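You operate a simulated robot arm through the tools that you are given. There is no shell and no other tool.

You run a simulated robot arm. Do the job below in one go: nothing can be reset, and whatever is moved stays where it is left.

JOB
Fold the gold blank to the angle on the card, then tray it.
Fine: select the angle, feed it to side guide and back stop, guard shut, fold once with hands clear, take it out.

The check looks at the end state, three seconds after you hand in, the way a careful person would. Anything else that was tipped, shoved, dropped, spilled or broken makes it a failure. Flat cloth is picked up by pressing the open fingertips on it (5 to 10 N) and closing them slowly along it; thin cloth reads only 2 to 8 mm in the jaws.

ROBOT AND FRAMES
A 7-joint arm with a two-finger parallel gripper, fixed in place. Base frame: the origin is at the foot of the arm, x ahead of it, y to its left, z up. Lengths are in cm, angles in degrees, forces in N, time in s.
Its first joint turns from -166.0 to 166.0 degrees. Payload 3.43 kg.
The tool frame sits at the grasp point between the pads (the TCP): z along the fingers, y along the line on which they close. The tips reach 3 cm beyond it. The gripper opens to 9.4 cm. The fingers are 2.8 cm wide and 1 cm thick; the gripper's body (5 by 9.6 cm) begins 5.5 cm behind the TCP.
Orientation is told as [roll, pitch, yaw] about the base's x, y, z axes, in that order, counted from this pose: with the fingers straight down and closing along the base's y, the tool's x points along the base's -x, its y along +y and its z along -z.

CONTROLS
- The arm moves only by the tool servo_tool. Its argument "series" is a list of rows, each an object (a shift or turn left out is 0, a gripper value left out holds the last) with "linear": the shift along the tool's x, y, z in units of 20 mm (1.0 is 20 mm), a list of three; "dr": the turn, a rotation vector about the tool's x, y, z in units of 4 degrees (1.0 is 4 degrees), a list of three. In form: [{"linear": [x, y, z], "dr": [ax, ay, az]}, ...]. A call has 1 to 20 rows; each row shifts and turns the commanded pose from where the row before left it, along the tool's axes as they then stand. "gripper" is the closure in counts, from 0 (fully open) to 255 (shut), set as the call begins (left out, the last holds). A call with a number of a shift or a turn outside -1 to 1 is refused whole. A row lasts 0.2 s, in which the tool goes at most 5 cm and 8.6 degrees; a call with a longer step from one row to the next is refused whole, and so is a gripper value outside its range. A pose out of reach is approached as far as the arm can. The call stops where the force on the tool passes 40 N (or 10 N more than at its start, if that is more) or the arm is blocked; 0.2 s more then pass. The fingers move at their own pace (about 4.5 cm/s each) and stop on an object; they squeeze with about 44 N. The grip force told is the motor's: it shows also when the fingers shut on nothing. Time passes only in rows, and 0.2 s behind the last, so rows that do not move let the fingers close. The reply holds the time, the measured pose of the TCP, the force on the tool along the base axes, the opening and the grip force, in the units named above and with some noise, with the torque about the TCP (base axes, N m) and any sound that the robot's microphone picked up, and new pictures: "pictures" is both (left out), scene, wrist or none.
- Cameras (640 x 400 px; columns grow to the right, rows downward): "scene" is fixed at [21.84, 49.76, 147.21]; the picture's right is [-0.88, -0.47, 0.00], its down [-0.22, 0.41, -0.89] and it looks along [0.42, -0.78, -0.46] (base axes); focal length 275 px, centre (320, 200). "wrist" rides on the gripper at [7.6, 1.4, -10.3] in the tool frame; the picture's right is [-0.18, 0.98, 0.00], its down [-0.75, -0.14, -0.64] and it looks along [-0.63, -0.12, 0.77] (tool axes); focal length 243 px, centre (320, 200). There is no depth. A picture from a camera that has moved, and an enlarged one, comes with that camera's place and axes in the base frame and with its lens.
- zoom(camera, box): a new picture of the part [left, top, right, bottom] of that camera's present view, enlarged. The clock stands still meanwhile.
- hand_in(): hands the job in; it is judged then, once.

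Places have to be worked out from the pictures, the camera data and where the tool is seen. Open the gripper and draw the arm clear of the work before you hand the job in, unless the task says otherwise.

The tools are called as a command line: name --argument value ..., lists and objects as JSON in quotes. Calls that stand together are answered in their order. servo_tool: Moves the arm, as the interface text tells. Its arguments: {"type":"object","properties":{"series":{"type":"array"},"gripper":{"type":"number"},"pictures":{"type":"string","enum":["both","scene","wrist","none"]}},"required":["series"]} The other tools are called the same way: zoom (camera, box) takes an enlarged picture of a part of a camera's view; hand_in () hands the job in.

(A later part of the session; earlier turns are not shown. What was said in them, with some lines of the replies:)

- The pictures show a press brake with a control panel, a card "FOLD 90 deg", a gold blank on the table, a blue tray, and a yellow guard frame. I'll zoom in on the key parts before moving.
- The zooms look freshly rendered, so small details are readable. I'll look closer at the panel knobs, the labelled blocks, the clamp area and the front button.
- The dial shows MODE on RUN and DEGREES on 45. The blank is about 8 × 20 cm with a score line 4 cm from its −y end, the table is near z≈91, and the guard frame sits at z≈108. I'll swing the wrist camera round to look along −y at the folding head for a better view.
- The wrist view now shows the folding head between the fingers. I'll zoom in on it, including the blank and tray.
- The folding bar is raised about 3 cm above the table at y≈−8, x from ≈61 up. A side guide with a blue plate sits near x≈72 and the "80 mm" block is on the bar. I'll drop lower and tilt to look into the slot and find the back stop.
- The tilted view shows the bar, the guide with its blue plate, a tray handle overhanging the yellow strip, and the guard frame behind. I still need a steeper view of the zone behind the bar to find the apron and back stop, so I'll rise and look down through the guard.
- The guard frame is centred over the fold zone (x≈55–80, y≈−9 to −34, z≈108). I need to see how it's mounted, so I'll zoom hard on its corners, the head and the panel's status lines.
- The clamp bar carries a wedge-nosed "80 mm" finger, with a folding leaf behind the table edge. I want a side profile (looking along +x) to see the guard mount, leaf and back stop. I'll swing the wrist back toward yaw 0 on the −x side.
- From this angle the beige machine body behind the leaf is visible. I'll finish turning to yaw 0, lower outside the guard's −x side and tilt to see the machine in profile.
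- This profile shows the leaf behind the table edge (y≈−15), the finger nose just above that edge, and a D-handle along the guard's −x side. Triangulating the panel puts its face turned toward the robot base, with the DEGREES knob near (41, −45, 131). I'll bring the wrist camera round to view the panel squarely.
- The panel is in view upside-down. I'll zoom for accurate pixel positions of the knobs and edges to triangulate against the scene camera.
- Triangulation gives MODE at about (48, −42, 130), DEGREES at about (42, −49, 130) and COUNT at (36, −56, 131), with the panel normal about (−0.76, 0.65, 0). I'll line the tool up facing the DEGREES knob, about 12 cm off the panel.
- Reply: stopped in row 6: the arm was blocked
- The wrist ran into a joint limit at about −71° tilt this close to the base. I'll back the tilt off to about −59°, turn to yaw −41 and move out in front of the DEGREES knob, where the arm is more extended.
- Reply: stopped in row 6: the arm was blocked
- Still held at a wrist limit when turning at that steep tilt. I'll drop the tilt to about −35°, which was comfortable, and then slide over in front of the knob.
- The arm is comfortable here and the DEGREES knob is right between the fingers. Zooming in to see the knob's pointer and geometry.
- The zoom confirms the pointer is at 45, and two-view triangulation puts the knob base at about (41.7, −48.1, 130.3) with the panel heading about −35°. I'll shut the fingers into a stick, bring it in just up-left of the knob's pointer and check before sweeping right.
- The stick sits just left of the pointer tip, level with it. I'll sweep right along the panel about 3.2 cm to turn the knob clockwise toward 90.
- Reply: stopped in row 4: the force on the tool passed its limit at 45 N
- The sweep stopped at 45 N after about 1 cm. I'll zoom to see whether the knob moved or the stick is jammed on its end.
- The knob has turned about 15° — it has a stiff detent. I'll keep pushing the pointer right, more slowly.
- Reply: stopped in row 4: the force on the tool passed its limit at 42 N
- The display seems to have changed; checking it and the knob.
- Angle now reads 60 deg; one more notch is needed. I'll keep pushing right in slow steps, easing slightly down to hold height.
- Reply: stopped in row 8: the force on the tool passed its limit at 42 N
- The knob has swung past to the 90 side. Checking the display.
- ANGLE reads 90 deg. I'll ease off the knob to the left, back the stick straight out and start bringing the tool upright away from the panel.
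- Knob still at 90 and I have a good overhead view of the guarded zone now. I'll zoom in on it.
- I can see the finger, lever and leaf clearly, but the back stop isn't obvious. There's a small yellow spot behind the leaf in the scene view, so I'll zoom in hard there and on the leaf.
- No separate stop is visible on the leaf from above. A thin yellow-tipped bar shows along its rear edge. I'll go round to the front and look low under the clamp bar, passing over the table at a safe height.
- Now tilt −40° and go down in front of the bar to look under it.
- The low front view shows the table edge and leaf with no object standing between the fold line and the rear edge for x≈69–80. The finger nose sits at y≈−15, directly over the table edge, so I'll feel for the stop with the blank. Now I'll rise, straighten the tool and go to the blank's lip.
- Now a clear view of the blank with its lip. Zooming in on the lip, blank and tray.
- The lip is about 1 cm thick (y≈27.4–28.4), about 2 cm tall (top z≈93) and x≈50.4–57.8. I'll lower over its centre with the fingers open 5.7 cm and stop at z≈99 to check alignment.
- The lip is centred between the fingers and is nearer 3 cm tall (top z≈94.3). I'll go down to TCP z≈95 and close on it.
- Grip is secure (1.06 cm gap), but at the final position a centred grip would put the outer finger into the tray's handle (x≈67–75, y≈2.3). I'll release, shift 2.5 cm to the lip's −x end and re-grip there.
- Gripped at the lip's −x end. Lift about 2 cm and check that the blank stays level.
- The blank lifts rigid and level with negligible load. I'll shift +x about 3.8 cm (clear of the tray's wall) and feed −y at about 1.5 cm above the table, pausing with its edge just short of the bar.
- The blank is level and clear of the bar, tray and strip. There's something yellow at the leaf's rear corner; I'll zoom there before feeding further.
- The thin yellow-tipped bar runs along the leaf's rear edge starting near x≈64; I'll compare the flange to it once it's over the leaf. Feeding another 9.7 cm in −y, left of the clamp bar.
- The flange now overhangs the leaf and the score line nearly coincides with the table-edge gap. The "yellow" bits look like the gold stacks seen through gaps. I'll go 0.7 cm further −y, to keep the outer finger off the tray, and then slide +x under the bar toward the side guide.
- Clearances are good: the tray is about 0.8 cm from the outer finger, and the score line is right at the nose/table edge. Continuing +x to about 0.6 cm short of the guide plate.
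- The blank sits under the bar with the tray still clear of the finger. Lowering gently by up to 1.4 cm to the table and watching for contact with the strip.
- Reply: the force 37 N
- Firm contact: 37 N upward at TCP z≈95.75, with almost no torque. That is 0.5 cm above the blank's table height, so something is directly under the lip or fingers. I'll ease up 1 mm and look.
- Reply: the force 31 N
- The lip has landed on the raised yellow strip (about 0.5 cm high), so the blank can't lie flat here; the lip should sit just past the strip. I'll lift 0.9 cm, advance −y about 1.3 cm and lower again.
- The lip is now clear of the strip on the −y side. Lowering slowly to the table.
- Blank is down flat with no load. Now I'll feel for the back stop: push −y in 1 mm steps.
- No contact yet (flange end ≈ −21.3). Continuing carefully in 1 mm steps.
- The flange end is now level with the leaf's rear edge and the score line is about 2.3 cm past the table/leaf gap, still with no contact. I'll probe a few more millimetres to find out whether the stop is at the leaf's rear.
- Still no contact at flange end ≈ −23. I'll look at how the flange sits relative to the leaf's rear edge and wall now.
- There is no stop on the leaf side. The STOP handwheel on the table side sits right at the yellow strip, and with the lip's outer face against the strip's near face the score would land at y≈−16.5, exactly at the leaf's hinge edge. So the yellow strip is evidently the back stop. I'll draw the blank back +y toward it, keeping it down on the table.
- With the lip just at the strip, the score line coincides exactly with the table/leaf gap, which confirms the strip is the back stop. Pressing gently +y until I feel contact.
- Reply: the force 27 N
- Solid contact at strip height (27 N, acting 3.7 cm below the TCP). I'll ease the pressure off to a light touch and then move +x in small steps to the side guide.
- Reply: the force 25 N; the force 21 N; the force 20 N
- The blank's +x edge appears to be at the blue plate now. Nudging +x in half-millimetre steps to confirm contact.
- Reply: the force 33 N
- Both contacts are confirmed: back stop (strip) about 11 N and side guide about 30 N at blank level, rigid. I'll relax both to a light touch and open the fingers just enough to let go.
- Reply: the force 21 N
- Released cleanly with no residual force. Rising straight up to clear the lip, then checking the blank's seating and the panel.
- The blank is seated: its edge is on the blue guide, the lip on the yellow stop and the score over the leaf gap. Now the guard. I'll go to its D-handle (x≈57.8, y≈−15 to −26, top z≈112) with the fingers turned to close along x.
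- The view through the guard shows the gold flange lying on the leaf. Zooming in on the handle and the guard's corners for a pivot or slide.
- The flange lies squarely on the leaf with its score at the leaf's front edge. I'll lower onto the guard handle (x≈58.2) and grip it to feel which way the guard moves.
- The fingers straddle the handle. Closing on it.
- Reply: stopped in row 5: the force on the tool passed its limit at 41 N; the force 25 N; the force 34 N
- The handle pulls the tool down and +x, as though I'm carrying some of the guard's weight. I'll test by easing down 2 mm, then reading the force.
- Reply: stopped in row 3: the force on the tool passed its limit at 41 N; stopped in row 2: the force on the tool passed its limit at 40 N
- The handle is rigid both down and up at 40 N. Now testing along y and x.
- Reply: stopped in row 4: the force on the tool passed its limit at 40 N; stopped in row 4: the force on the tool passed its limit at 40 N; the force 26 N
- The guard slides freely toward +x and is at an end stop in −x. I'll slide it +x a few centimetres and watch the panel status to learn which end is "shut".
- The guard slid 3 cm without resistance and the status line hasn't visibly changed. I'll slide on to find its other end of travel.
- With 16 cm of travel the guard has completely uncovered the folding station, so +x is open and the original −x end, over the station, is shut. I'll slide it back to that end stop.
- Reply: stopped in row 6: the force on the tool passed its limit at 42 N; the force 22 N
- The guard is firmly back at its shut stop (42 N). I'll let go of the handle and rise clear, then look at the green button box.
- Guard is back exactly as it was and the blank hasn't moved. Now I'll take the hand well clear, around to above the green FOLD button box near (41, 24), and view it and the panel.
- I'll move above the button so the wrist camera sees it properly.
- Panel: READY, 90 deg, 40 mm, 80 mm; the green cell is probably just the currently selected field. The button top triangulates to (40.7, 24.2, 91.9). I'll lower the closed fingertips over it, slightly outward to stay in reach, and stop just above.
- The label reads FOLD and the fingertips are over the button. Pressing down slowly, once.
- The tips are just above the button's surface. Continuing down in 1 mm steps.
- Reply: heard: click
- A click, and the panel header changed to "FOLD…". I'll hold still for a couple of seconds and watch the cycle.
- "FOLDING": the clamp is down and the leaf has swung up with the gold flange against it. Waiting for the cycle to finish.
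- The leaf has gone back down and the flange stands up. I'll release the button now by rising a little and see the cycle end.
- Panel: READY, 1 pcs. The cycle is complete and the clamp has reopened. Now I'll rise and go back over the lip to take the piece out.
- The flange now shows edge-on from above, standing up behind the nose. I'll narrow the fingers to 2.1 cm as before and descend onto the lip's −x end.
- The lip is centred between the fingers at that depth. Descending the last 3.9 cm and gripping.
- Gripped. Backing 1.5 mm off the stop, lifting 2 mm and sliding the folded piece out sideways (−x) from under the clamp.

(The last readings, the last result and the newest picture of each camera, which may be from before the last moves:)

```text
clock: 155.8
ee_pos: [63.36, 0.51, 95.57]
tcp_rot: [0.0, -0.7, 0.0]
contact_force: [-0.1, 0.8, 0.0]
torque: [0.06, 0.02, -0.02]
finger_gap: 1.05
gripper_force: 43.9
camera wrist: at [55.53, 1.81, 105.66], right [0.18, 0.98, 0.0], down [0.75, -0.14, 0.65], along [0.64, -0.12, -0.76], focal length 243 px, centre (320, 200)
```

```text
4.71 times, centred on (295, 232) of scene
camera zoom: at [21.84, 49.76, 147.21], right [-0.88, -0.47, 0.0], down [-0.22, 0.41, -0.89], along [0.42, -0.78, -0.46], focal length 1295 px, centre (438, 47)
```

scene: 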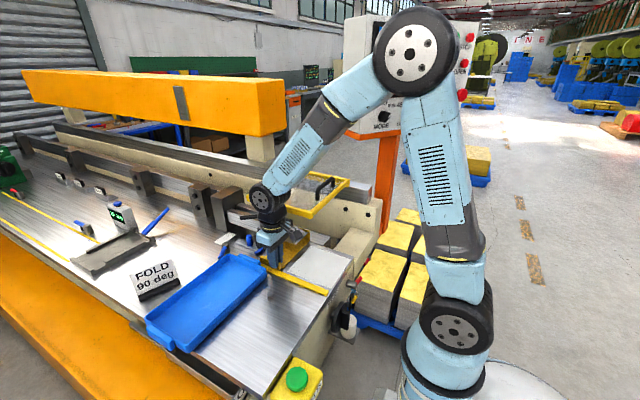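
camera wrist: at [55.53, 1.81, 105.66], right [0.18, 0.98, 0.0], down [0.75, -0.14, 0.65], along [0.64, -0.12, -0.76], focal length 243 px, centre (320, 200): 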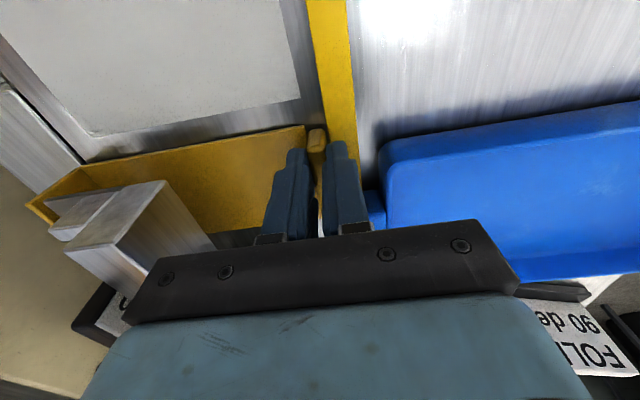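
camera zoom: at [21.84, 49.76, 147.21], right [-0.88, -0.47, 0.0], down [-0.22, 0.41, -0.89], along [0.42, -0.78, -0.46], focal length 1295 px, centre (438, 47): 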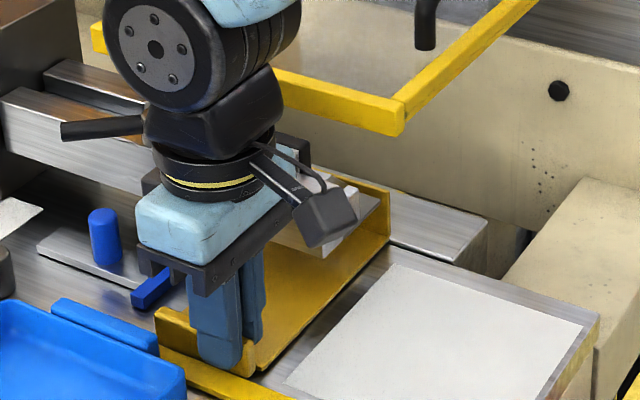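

The 90° flange is clearly standing up and the piece slides freely past the nose. Continuing out in −x.

servo_tool --series '[{"linear": [0.46, 0, 0]}, {"linear": [0.46, 0, 0]}, {"linear": [0.46, 0, 0]}, {"linear": [0.46, 0, 0]}, {"linear": [0.46, 0, 0]}, {"linear": [0.46, 0, 0]}, {"linear": [0.46, 0, 0]}, {"linear": [0.46, 0, 0]}, {"linear": [0.46, 0, 0]}, {"linear": [0.46, 0, 0]}]'

zoom --camera "wrist" --box '[0, 100, 220, 280]'

zoom --camera "scene" --box '[240, 190, 370, 290]'

```text
clock: 158.0
ee_pos: [54.22, 0.49, 95.31]
tcp_rot: [0.1, -0.8, 0.1]
contact_force: [0.6, -0.4, 0.1]
torque: [0.05, 0.01, -0.04]
finger_gap: 1.07
gripper_force: 44.2
camera wrist: at [46.33, 1.85, 105.55], right [0.18, 0.98, 0.0], down [0.75, -0.14, 0.65], along [0.64, -0.12, -0.76], focal length 243 px, centre (320, 200)
```

scene: 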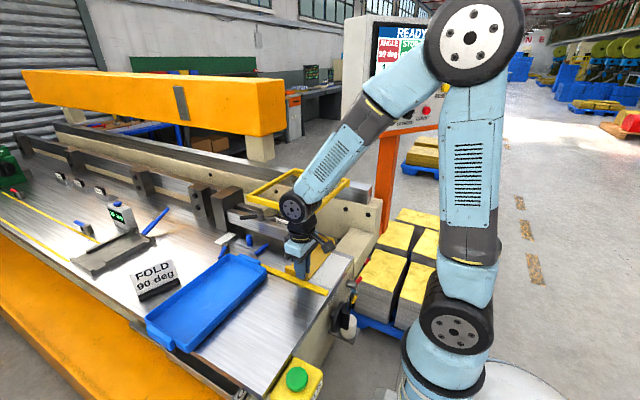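
wrist: 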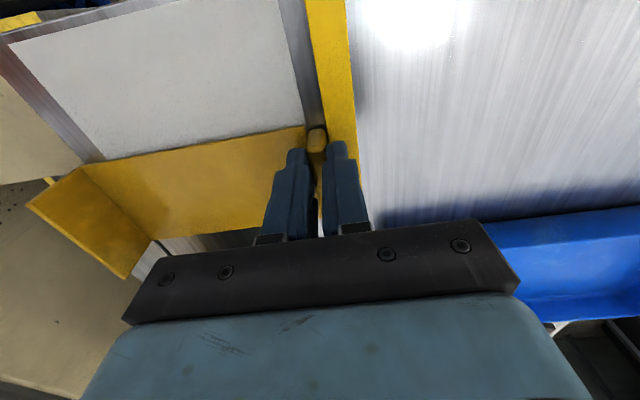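

```text
2.22 times, centred on (110, 190) of wrist
camera zoom: at [46.33, 1.85, 105.55], right [0.18, 0.98, 0.0], down [0.75, -0.14, 0.65], along [0.64, -0.12, -0.76], focal length 539 px, centre (787, 222)
```

zoom: 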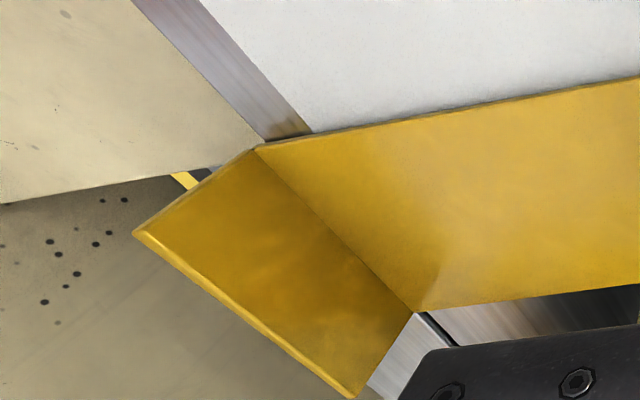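

```text
4.00 times, centred on (305, 240) of scene
camera zoom: at [21.84, 49.76, 147.21], right [-0.88, -0.47, 0.0], down [-0.22, 0.41, -0.89], along [0.42, -0.78, -0.46], focal length 1101 px, centre (380, 40)
```

zoom: 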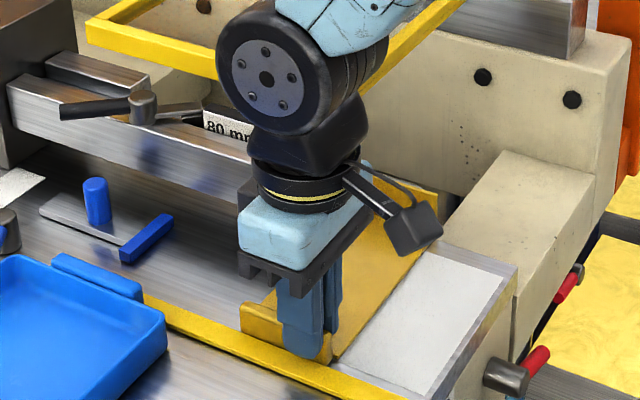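

The piece is fully out beside the bar. I'll lift 1 cm, shift another 0.8 cm −x for clearance from the bar's end and lift again before drawing it +y over the strip.

servo_tool --series '[{"linear": [0, 0, -0.25]}, {"linear": [0, 0, -0.25]}, {"linear": [0.2, 0, 0]}, {"linear": [0.2, 0, 0]}, {"linear": [0, 0, -0.25]}, {"linear": [0, 0, -0.25]}]'

zoom --camera "wrist" --box '[0, 100, 220, 280]'

zoom --camera "scene" --box '[270, 190, 370, 265]'

```text
clock: 159.4
ee_pos: [53.22, 0.61, 97.29]
tcp_rot: [-0.1, -0.7, 0.1]
contact_force: [0.1, 0.6, -0.3]
torque: [0.0, -0.03, 0.0]
finger_gap: 1.04
gripper_force: 44.1
camera wrist: at [45.45, 1.88, 107.53], right [0.18, 0.98, 0.0], down [0.75, -0.14, 0.65], along [0.64, -0.12, -0.76], focal length 243 px, centre (320, 200)
```

scene: 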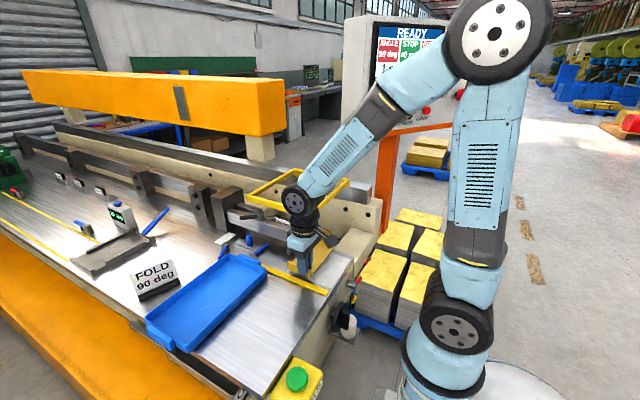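
wrist: 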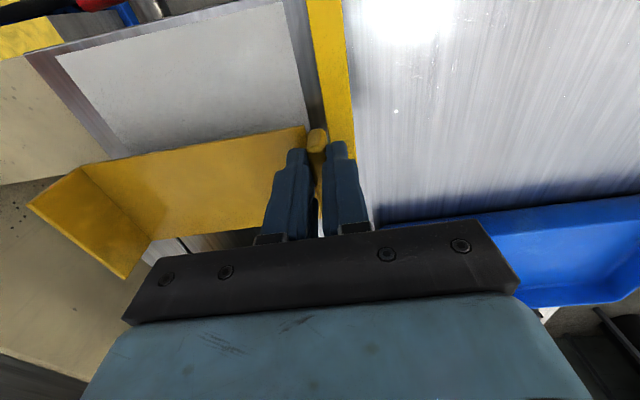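

```text
2.22 times, centred on (110, 190) of wrist
camera zoom: at [45.45, 1.88, 107.53], right [0.18, 0.98, 0.0], down [0.75, -0.14, 0.65], along [0.64, -0.12, -0.76], focal length 539 px, centre (787, 222)
```

zoom: 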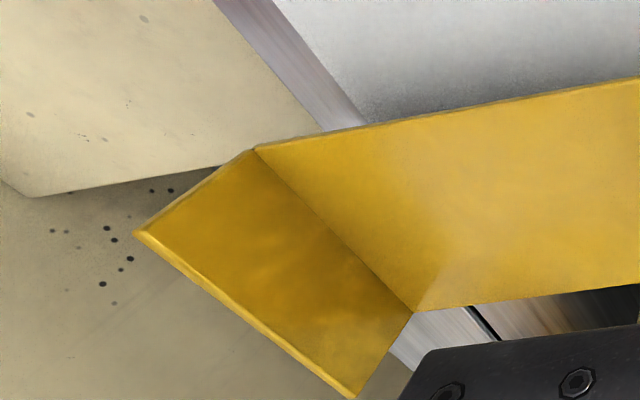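

```text
5.33 times, centred on (320, 228) of scene
camera zoom: at [21.84, 49.76, 147.21], right [-0.88, -0.47, 0.0], down [-0.22, 0.41, -0.89], along [0.42, -0.78, -0.46], focal length 1468 px, centre (320, 53)
```

zoom: 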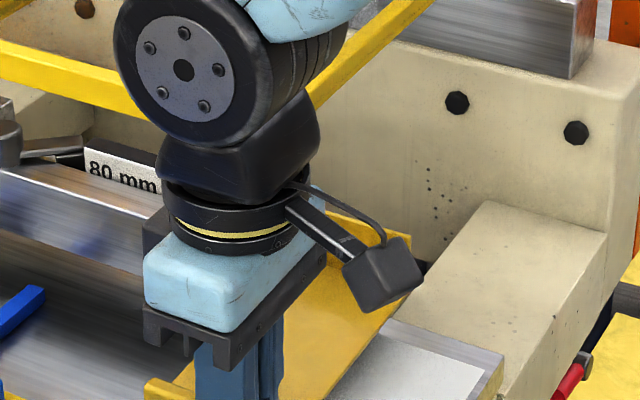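

Everything is free (no contact forces). Drawing it +y 18 cm over the strip, then lifting 12 cm.

servo_tool --series '[{"linear": [0, 0.5, 0]}, {"linear": [0, 0.9, 0]}, {"linear": [0, 0.9, 0]}, {"linear": [0, 0.9, 0]}, {"linear": [0, 0.9, 0]}, {"linear": [0, 0.9, 0]}, {"linear": [0, 0.9, 0]}, {"linear": [0, 0.9, 0]}, {"linear": [0, 0.9, 0]}, {"linear": [0, 0.9, 0]}, {"linear": [0, 0.4, 0]}, {"linear": [0, 0, -0.8]}, {"linear": [0, 0, -0.8]}, {"linear": [0, 0, -0.8]}, {"linear": [0, 0, -0.8]}, {"linear": [0, 0, -0.8]}, {"linear": [0, 0, -0.8]}, {"linear": [0, 0, -0.8]}]'

zoom --camera "scene" --box '[180, 190, 380, 370]'

zoom --camera "wrist" --box '[0, 80, 640, 330]'

```text
clock: 163.2
ee_pos: [53.23, 18.33, 108.51]
tcp_rot: [0.0, -0.7, 0.2]
contact_force: [0.4, -0.5, -1.3]
torque: [0.06, 0.02, 0.0]
finger_gap: 1.06
gripper_force: 44.0
camera wrist: at [45.36, 19.76, 118.77], right [0.18, 0.98, 0.0], down [0.75, -0.14, 0.65], along [0.64, -0.12, -0.76], focal length 243 px, centre (320, 200)
```

scene: 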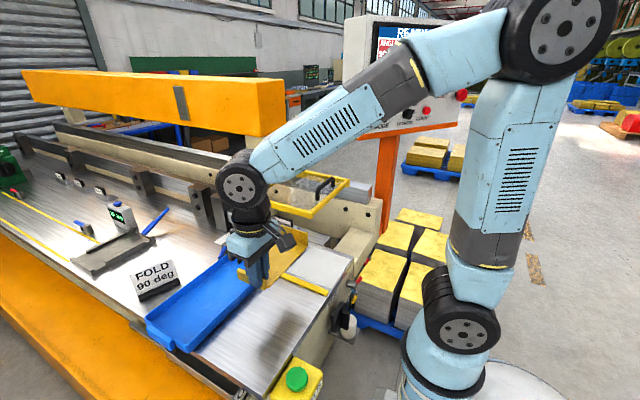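
wrist: 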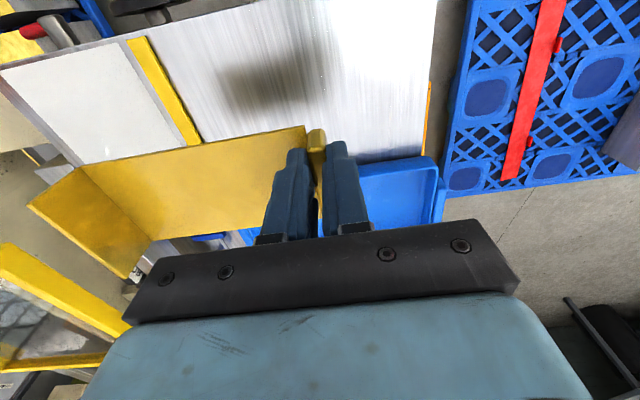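

```text
2.22 times, centred on (280, 280) of scene
camera zoom: at [21.84, 49.76, 147.21], right [-0.88, -0.47, 0.0], down [-0.22, 0.41, -0.89], along [0.42, -0.78, -0.46], focal length 612 px, centre (409, 22)
```

zoom: 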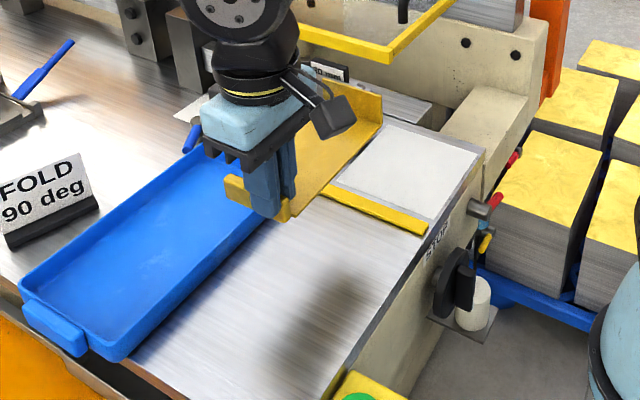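

```text
1.00 times, centred on (320, 205) of wrist (not enlarged: the box is as wide or as high as the picture)
camera zoom: at [45.36, 19.76, 118.77], right [0.18, 0.98, 0.0], down [0.75, -0.14, 0.65], along [0.64, -0.12, -0.76], focal length 243 px, centre (320, 195)
```

zoom: 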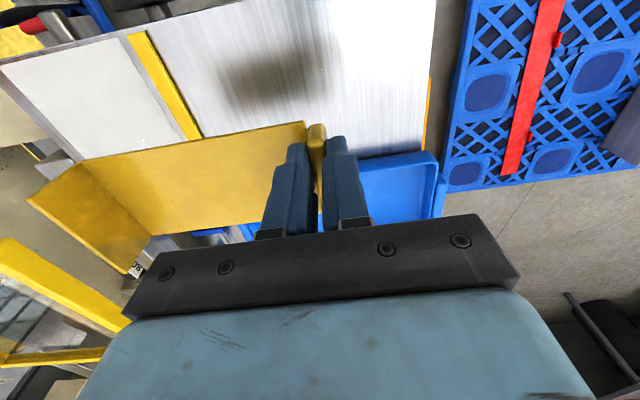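

Holding well with the flange at 90°. Tray centre is about (70.3, 17.2). Moving over so the piece sits centred inside it.

servo_tool --series '[{"linear": [-0.92, 0.475, 0]}, {"linear": [-0.92, 0.475, 0]}, {"linear": [-0.92, 0.475, 0]}, {"linear": [-0.92, 0.475, 0]}, {"linear": [-0.92, 0.475, 0]}, {"linear": [-0.92, 0.475, 0]}, {"linear": [-0.92, 0.475, 0]}, {"linear": [-0.92, 0.475, 0]}, {}]'

zoom --camera "scene" --box '[120, 190, 340, 370]'

zoom --camera "wrist" --box '[0, 60, 460, 300]'

```text
clock: 165.2
ee_pos: [67.85, 26.4, 108.74]
tcp_rot: [-0.1, -0.7, 0.1]
contact_force: [0.2, 0.8, -0.6]
torque: [0.06, 0.0, 0.0]
finger_gap: 1.07
gripper_force: 43.8
camera wrist: at [60.05, 27.61, 118.95], right [0.18, 0.98, 0.0], down [0.75, -0.14, 0.65], along [0.64, -0.12, -0.76], focal length 243 px, centre (320, 200)
```

scene: 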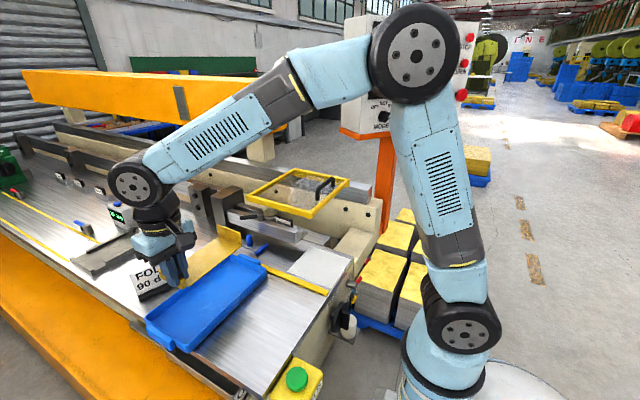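
wrist: 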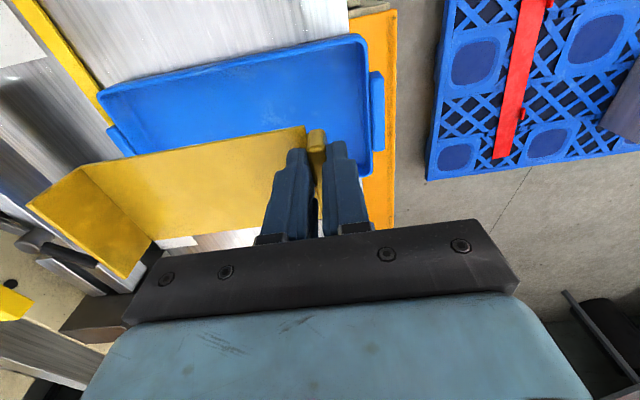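

```text
2.22 times, centred on (230, 280) of scene
camera zoom: at [21.84, 49.76, 147.21], right [-0.88, -0.47, 0.0], down [-0.22, 0.41, -0.89], along [0.42, -0.78, -0.46], focal length 612 px, centre (520, 22)
```

zoom: 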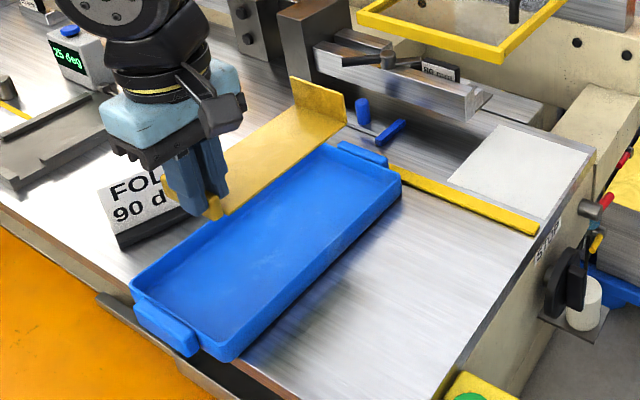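

```text
1.39 times, centred on (230, 180) of wrist
camera zoom: at [60.05, 27.61, 118.95], right [0.18, 0.98, 0.0], down [0.75, -0.14, 0.65], along [0.64, -0.12, -0.76], focal length 338 px, centre (445, 228)
```

zoom: 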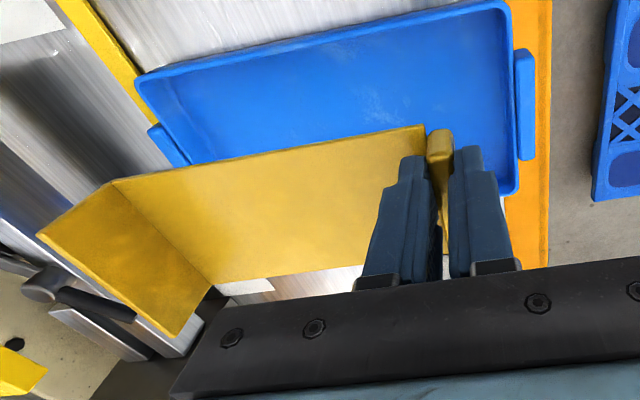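

Alignment checks out: piece x≈66.2–74.3, y≈9–27 inside a tray about 64–77 × 5–30. Lowering 11 cm and then slowly until it touches the tray floor.

servo_tool --series '[{"linear": [0, 0, 0.8]}, {"linear": [0, 0, 1]}, {"linear": [0, 0, 1]}, {"linear": [0, 0, 1]}, {"linear": [0, 0, 0.8]}, {"linear": [0, 0, 0.6]}, {"linear": [0, 0, 0.4]}]'

zoom --camera "scene" --box '[120, 220, 300, 370]'

zoom --camera "wrist" --box '[0, 60, 460, 300]'

```text
clock: 166.8
ee_pos: [67.99, 26.25, 97.5]
tcp_rot: [0.0, -0.7, 0.2]
contact_force: [-0.1, 0.2, -0.2]
torque: [0.02, -0.01, -0.04]
finger_gap: 1.07
gripper_force: 44.1
camera wrist: at [60.19, 27.53, 107.7], right [0.18, 0.98, 0.0], down [0.75, -0.14, 0.65], along [0.64, -0.12, -0.76], focal length 243 px, centre (320, 200)
```

scene: 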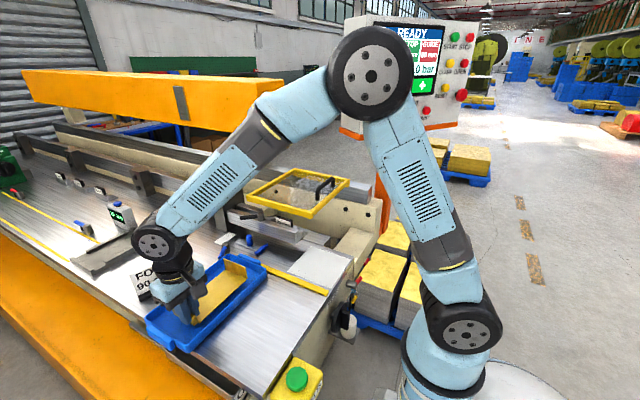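
wrist: 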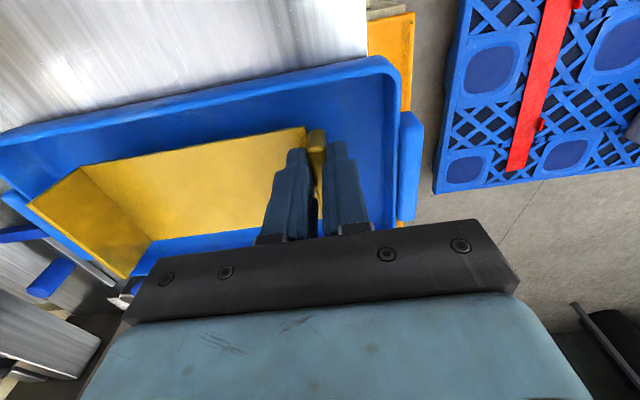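

```text
2.67 times, centred on (210, 295) of scene
camera zoom: at [21.84, 49.76, 147.21], right [-0.88, -0.47, 0.0], down [-0.22, 0.41, -0.89], along [0.42, -0.78, -0.46], focal length 734 px, centre (613, -53)
```

zoom: 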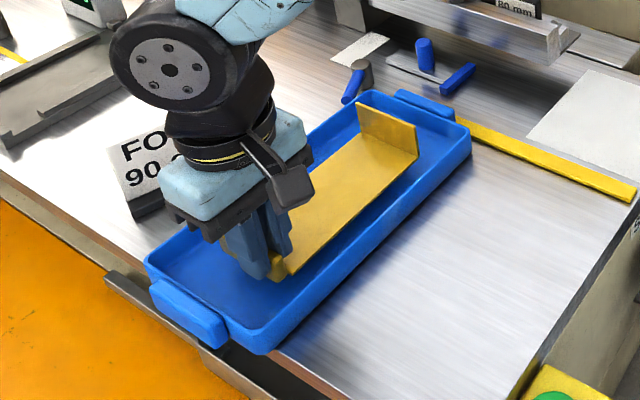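

```text
1.39 times, centred on (230, 180) of wrist
camera zoom: at [60.19, 27.53, 107.7], right [0.18, 0.98, 0.0], down [0.75, -0.14, 0.65], along [0.64, -0.12, -0.76], focal length 338 px, centre (445, 228)
```

zoom: 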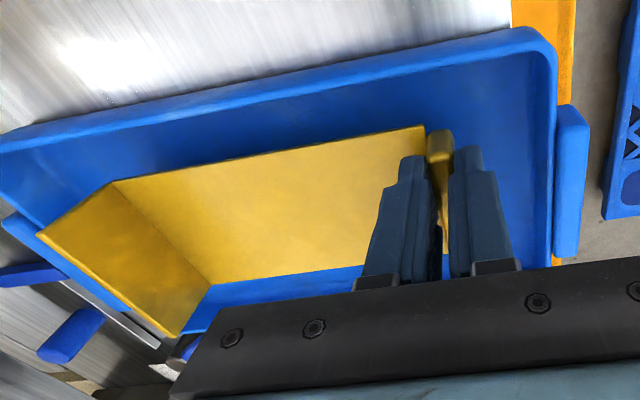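

The piece is inside the tray rim, about 2 cm above the floor. Lowering gently to contact.

servo_tool --series '[{"linear": [0, 0, 0.15]}, {"linear": [0, 0, 0.15]}, {"linear": [0, 0, 0.15]}, {"linear": [0, 0, 0.15]}, {"linear": [0, 0, 0.1]}]' --pictures "none"

servo_tool --series '[{"linear": [0, 0, 0.05]}, {"linear": [0, 0, 0.05]}]' --pictures "none"

```text
clock: 168.0
ee_pos: [67.86, 26.23, 96.14]
tcp_rot: [-0.1, -0.7, 0.1]
contact_force: [0.0, 0.8, -0.9]
torque: [0.02, 0.01, 0.0]
finger_gap: 1.07
gripper_force: 44.3
```

```text
clock: 168.6
ee_pos: [67.95, 26.14, 95.98]
tcp_rot: [0.0, -0.6, 0.1]
contact_force: [-0.3, 0.4, -0.3]
torque: [0.02, 0.0, 0.0]
finger_gap: 1.07
gripper_force: 43.7
```

servo_tool --series '[{"linear": [0, 0, 0.05]}, {"linear": [0, 0, 0.05]}]' --pictures "none"

servo_tool --series '[{"linear": [0, 0, 0.04]}, {"linear": [0, 0, 0.04]}]' --pictures "none"

```text
clock: 169.2
ee_pos: [67.86, 26.17, 95.67]
tcp_rot: [0.0, -0.7, 0.2]
contact_force: [-0.3, 0.3, -0.6]
torque: [0.0, -0.02, 0.01]
finger_gap: 1.06
gripper_force: 43.7
```

```text
clock: 169.8
ee_pos: [67.99, 26.13, 95.81]
tcp_rot: [0.0, -0.9, 0.0]
contact_force: [-1.4, -1.2, 15.2]
torque: [-0.09, 0.02, -0.02]
finger_gap: 1.07
gripper_force: 44.0
```

Touchdown (15 N). Easing the load and letting go.

servo_tool --series '[{"linear": [0, 0, -0.05]}, {}]' --pictures "none"

servo_tool --series '[{}, {}, {}]' --gripper 190

```text
clock: 170.4
ee_pos: [67.96, 26.04, 95.64]
tcp_rot: [0.0, -0.7, 0.1]
contact_force: [3.2, 0.1, 9.6]
torque: [0.01, -0.25, 0.03]
finger_gap: 1.06
gripper_force: 44.2
```

```text
clock: 171.2
ee_pos: [68.02, 26.0, 95.62]
tcp_rot: [-0.1, -0.7, 0.1]
contact_force: [-0.2, 0.7, 0.2]
torque: [0.04, -0.01, -0.04]
finger_gap: 2.39
gripper_force: 0.1
camera wrist: at [60.18, 27.42, 105.86], right [0.18, 0.98, 0.0], down [0.75, -0.14, 0.65], along [0.64, -0.12, -0.76], focal length 243 px, centre (320, 200)
```

scene: 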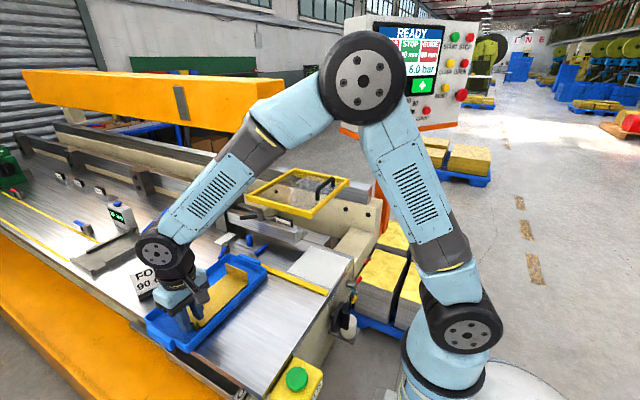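
wrist: 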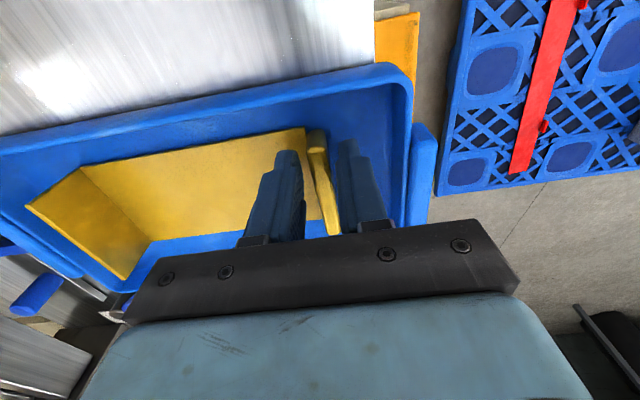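

Released, and the piece rests in the tray. Rising straight up and drawing the arm clear.

servo_tool --series '[{"linear": [0, 0, -0.3]}, {"linear": [0, 0, -0.5]}, {"linear": [0, 0, -0.8]}, {"linear": [0, 0, -1]}, {"linear": [0, 0, -1]}, {"linear": [0, 0, -1]}, {"linear": [0, 0, -1]}, {"linear": [0, 0, -1]}, {"linear": [0, 0, -1]}, {"linear": [0, 0, -1]}, {"linear": [0, 0, -1]}, {"linear": [0, 0, -1]}, {"linear": [0.7, 0, -0.7]}, {"linear": [0.7, 0, -0.7]}, {"linear": [0.7, 0, -0.7]}, {"linear": [0.7, 0, -0.7]}, {"linear": [0.7, 0, -0.7]}]'

zoom --camera "scene" --box '[100, 180, 380, 380]'

zoom --camera "wrist" --box '[40, 0, 440, 230]'

zoom --camera "scene" --box '[340, 10, 480, 135]'

```text
clock: 174.8
ee_pos: [60.56, 26.32, 123.62]
tcp_rot: [0.1, -0.7, 0.1]
contact_force: [0.4, -1.2, 0.2]
torque: [0.02, 0.01, 0.01]
finger_gap: 2.38
gripper_force: 0.0
camera wrist: at [52.78, 27.5, 133.89], right [0.18, 0.98, 0.0], down [0.75, -0.14, 0.65], along [0.64, -0.12, -0.76], focal length 243 px, centre (320, 200)
```

scene: 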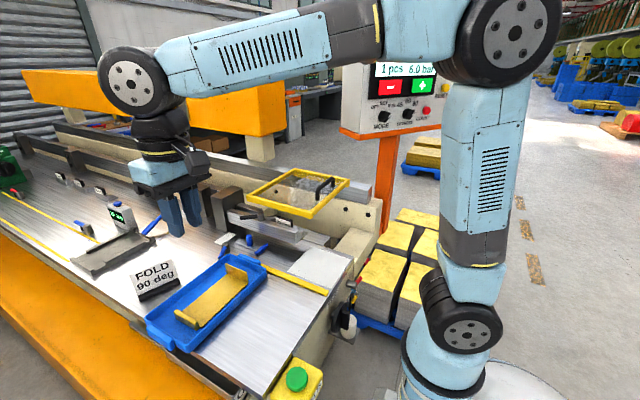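
wrist: 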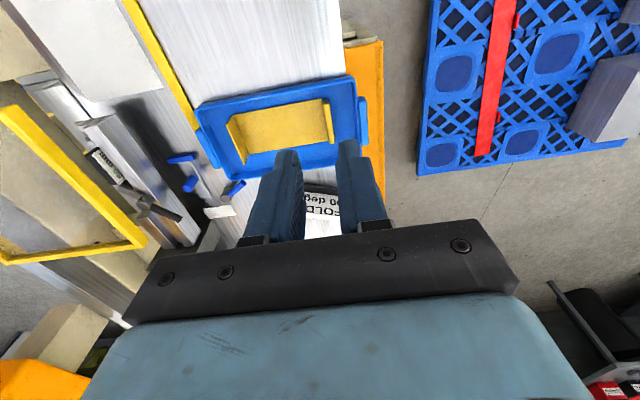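

```text
2.00 times, centred on (240, 280) of scene
camera zoom: at [21.84, 49.76, 147.21], right [-0.88, -0.47, 0.0], down [-0.22, 0.41, -0.89], along [0.42, -0.78, -0.46], focal length 550 px, centre (480, 40)
```

zoom: 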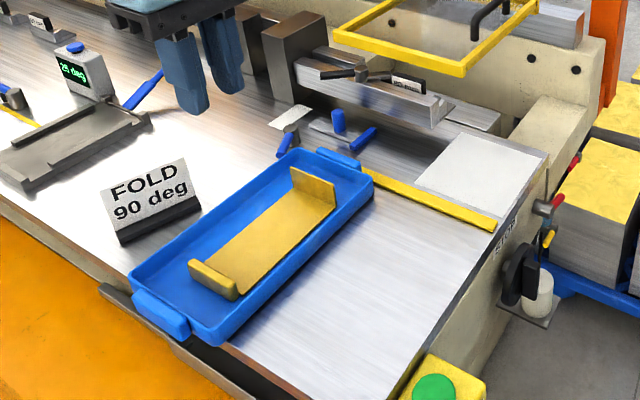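

```text
1.60 times, centred on (240, 115) of wrist
camera zoom: at [52.78, 27.5, 133.89], right [0.18, 0.98, 0.0], down [0.75, -0.14, 0.65], along [0.64, -0.12, -0.76], focal length 388 px, centre (448, 336)
```

zoom: 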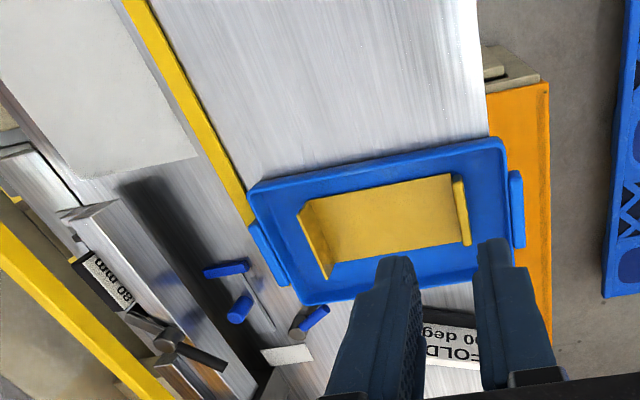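

```text
3.20 times, centred on (410, 72) of scene
camera zoom: at [21.84, 49.76, 147.21], right [-0.88, -0.47, 0.0], down [-0.22, 0.41, -0.89], along [0.42, -0.78, -0.46], focal length 881 px, centre (32, 608)
```

zoom: 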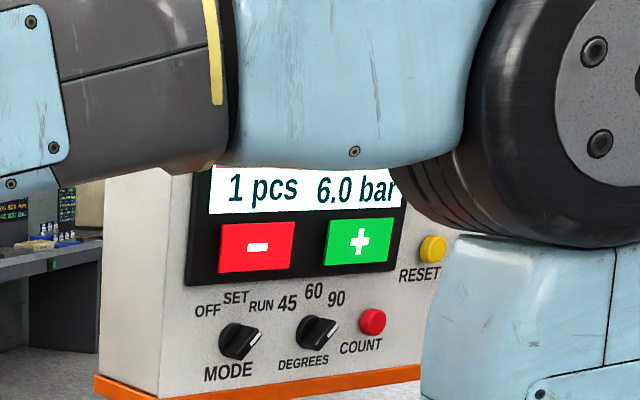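

Piece is in the tray, panel shows 1 pcs, and the surroundings look undisturbed. One last close look at the fold angle and the guide/strip area before handing in.

zoom --camera "scene" --box '[170, 250, 270, 340]'

zoom --camera "scene" --box '[210, 170, 360, 275]'

zoom --camera "wrist" --box '[190, 60, 380, 190]'

```text
4.44 times, centred on (220, 295) of scene
camera zoom: at [21.84, 49.76, 147.21], right [-0.88, -0.47, 0.0], down [-0.22, 0.41, -0.89], along [0.42, -0.78, -0.46], focal length 1223 px, centre (764, -222)
```

zoom: 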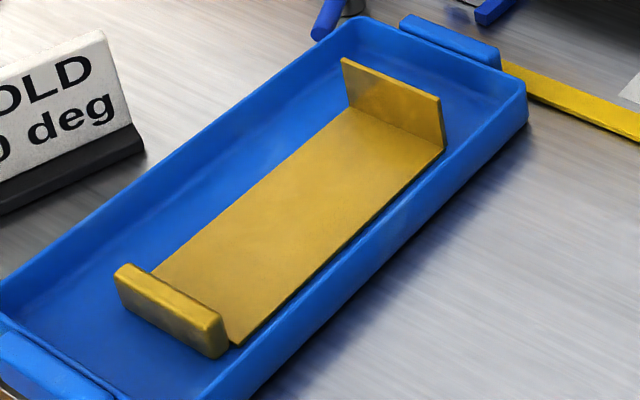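

```text
3.81 times, centred on (285, 222) of scene
camera zoom: at [21.84, 49.76, 147.21], right [-0.88, -0.47, 0.0], down [-0.22, 0.41, -0.89], along [0.42, -0.78, -0.46], focal length 1048 px, centre (453, 114)
```

zoom: 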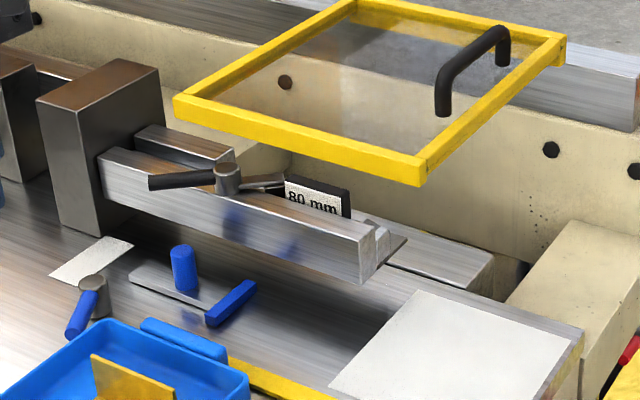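

```text
3.08 times, centred on (285, 125) of wrist
camera zoom: at [52.78, 27.5, 133.89], right [0.18, 0.98, 0.0], down [0.75, -0.14, 0.65], along [0.64, -0.12, -0.76], focal length 746 px, centre (428, 431)
```

zoom: 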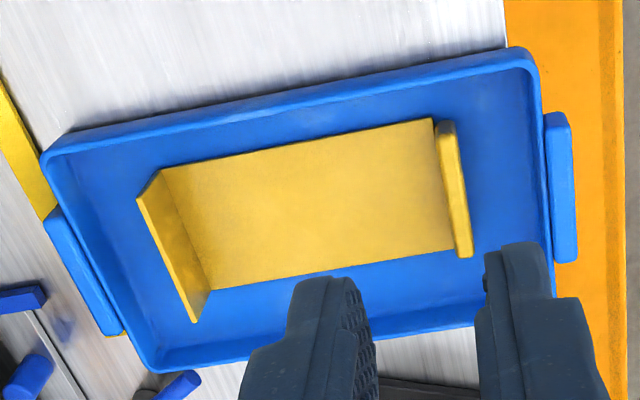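

The fold reads as 90° and the part lies flat in the tray. The guard is shut, and the guide, stop, card and tray are undisturbed. I'll open the gripper fully and draw the arm a bit further away.

servo_tool --series '[{"linear": [0.5, -0.5, -0.5]}, {"linear": [0.5, -0.5, -0.5]}, {"linear": [0.5, -0.5, -0.5]}, {"linear": [0.5, -0.5, -0.5]}, {}, {}]' --gripper 0

```text
clock: 176.2
ee_pos: [56.53, 22.19, 127.83]
tcp_rot: [0.0, -0.7, 0.1]
contact_force: [-0.2, -0.7, 0.4]
torque: [-0.01, 0.04, -0.04]
finger_gap: 9.38
gripper_force: 0.1
camera wrist: at [48.74, 23.54, 138.0], right [0.18, 0.98, 0.0], down [0.75, -0.14, 0.65], along [0.64, -0.12, -0.76], focal length 243 px, centre (320, 200)
```

scene: 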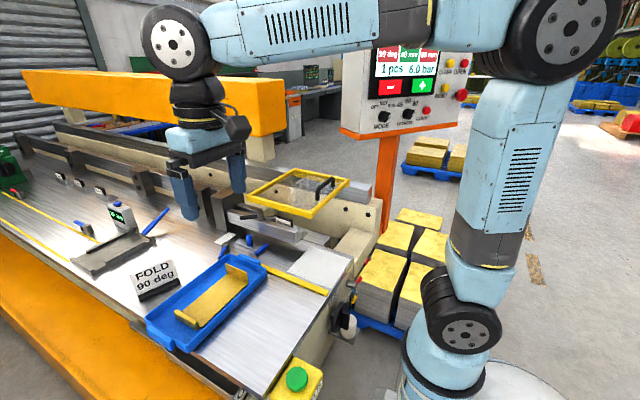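
wrist: 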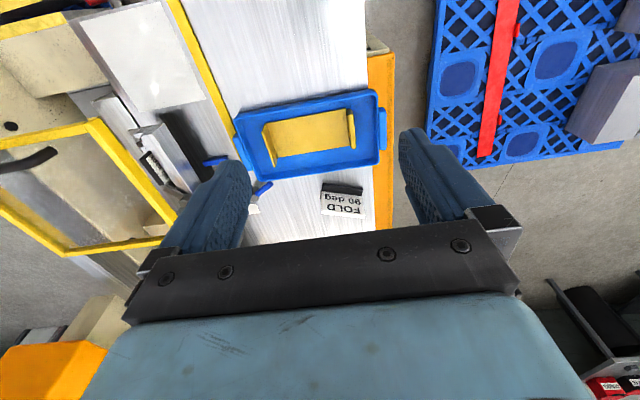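

The arm is clear with the gripper open, and the folded part is in the blue tray. Handing in.

hand_in

```text
The job is handed in.
```

The gold blank is folded to 90° to match the card and is lying flat in the blue tray. The panel shows READY with 1 pcs, so the machine folded once. The job is handed in.

- **Angle:** I turned the DEGREES knob from 45 to 90, and the display confirmed 90 deg. I didn't measure the finished fold; the flange looks square in the pictures.
- **Feed:** I pressed the blank against the blue side guide until I felt firm contact. No stop turned up behind the leaf. I took the yellow strip on the table as the back stop because the score line fell exactly on the fold gap with the lip against it.
- **Guard:** It was already shut. I slid it about 16 cm open and back while working out which way it moves, and left it against its shut stop.
- **Take-out:** The piece came out sideways from under the clamp without touching anything. The tray, card, guide and stop look undisturbed, and the arm is clear with the gripper open.
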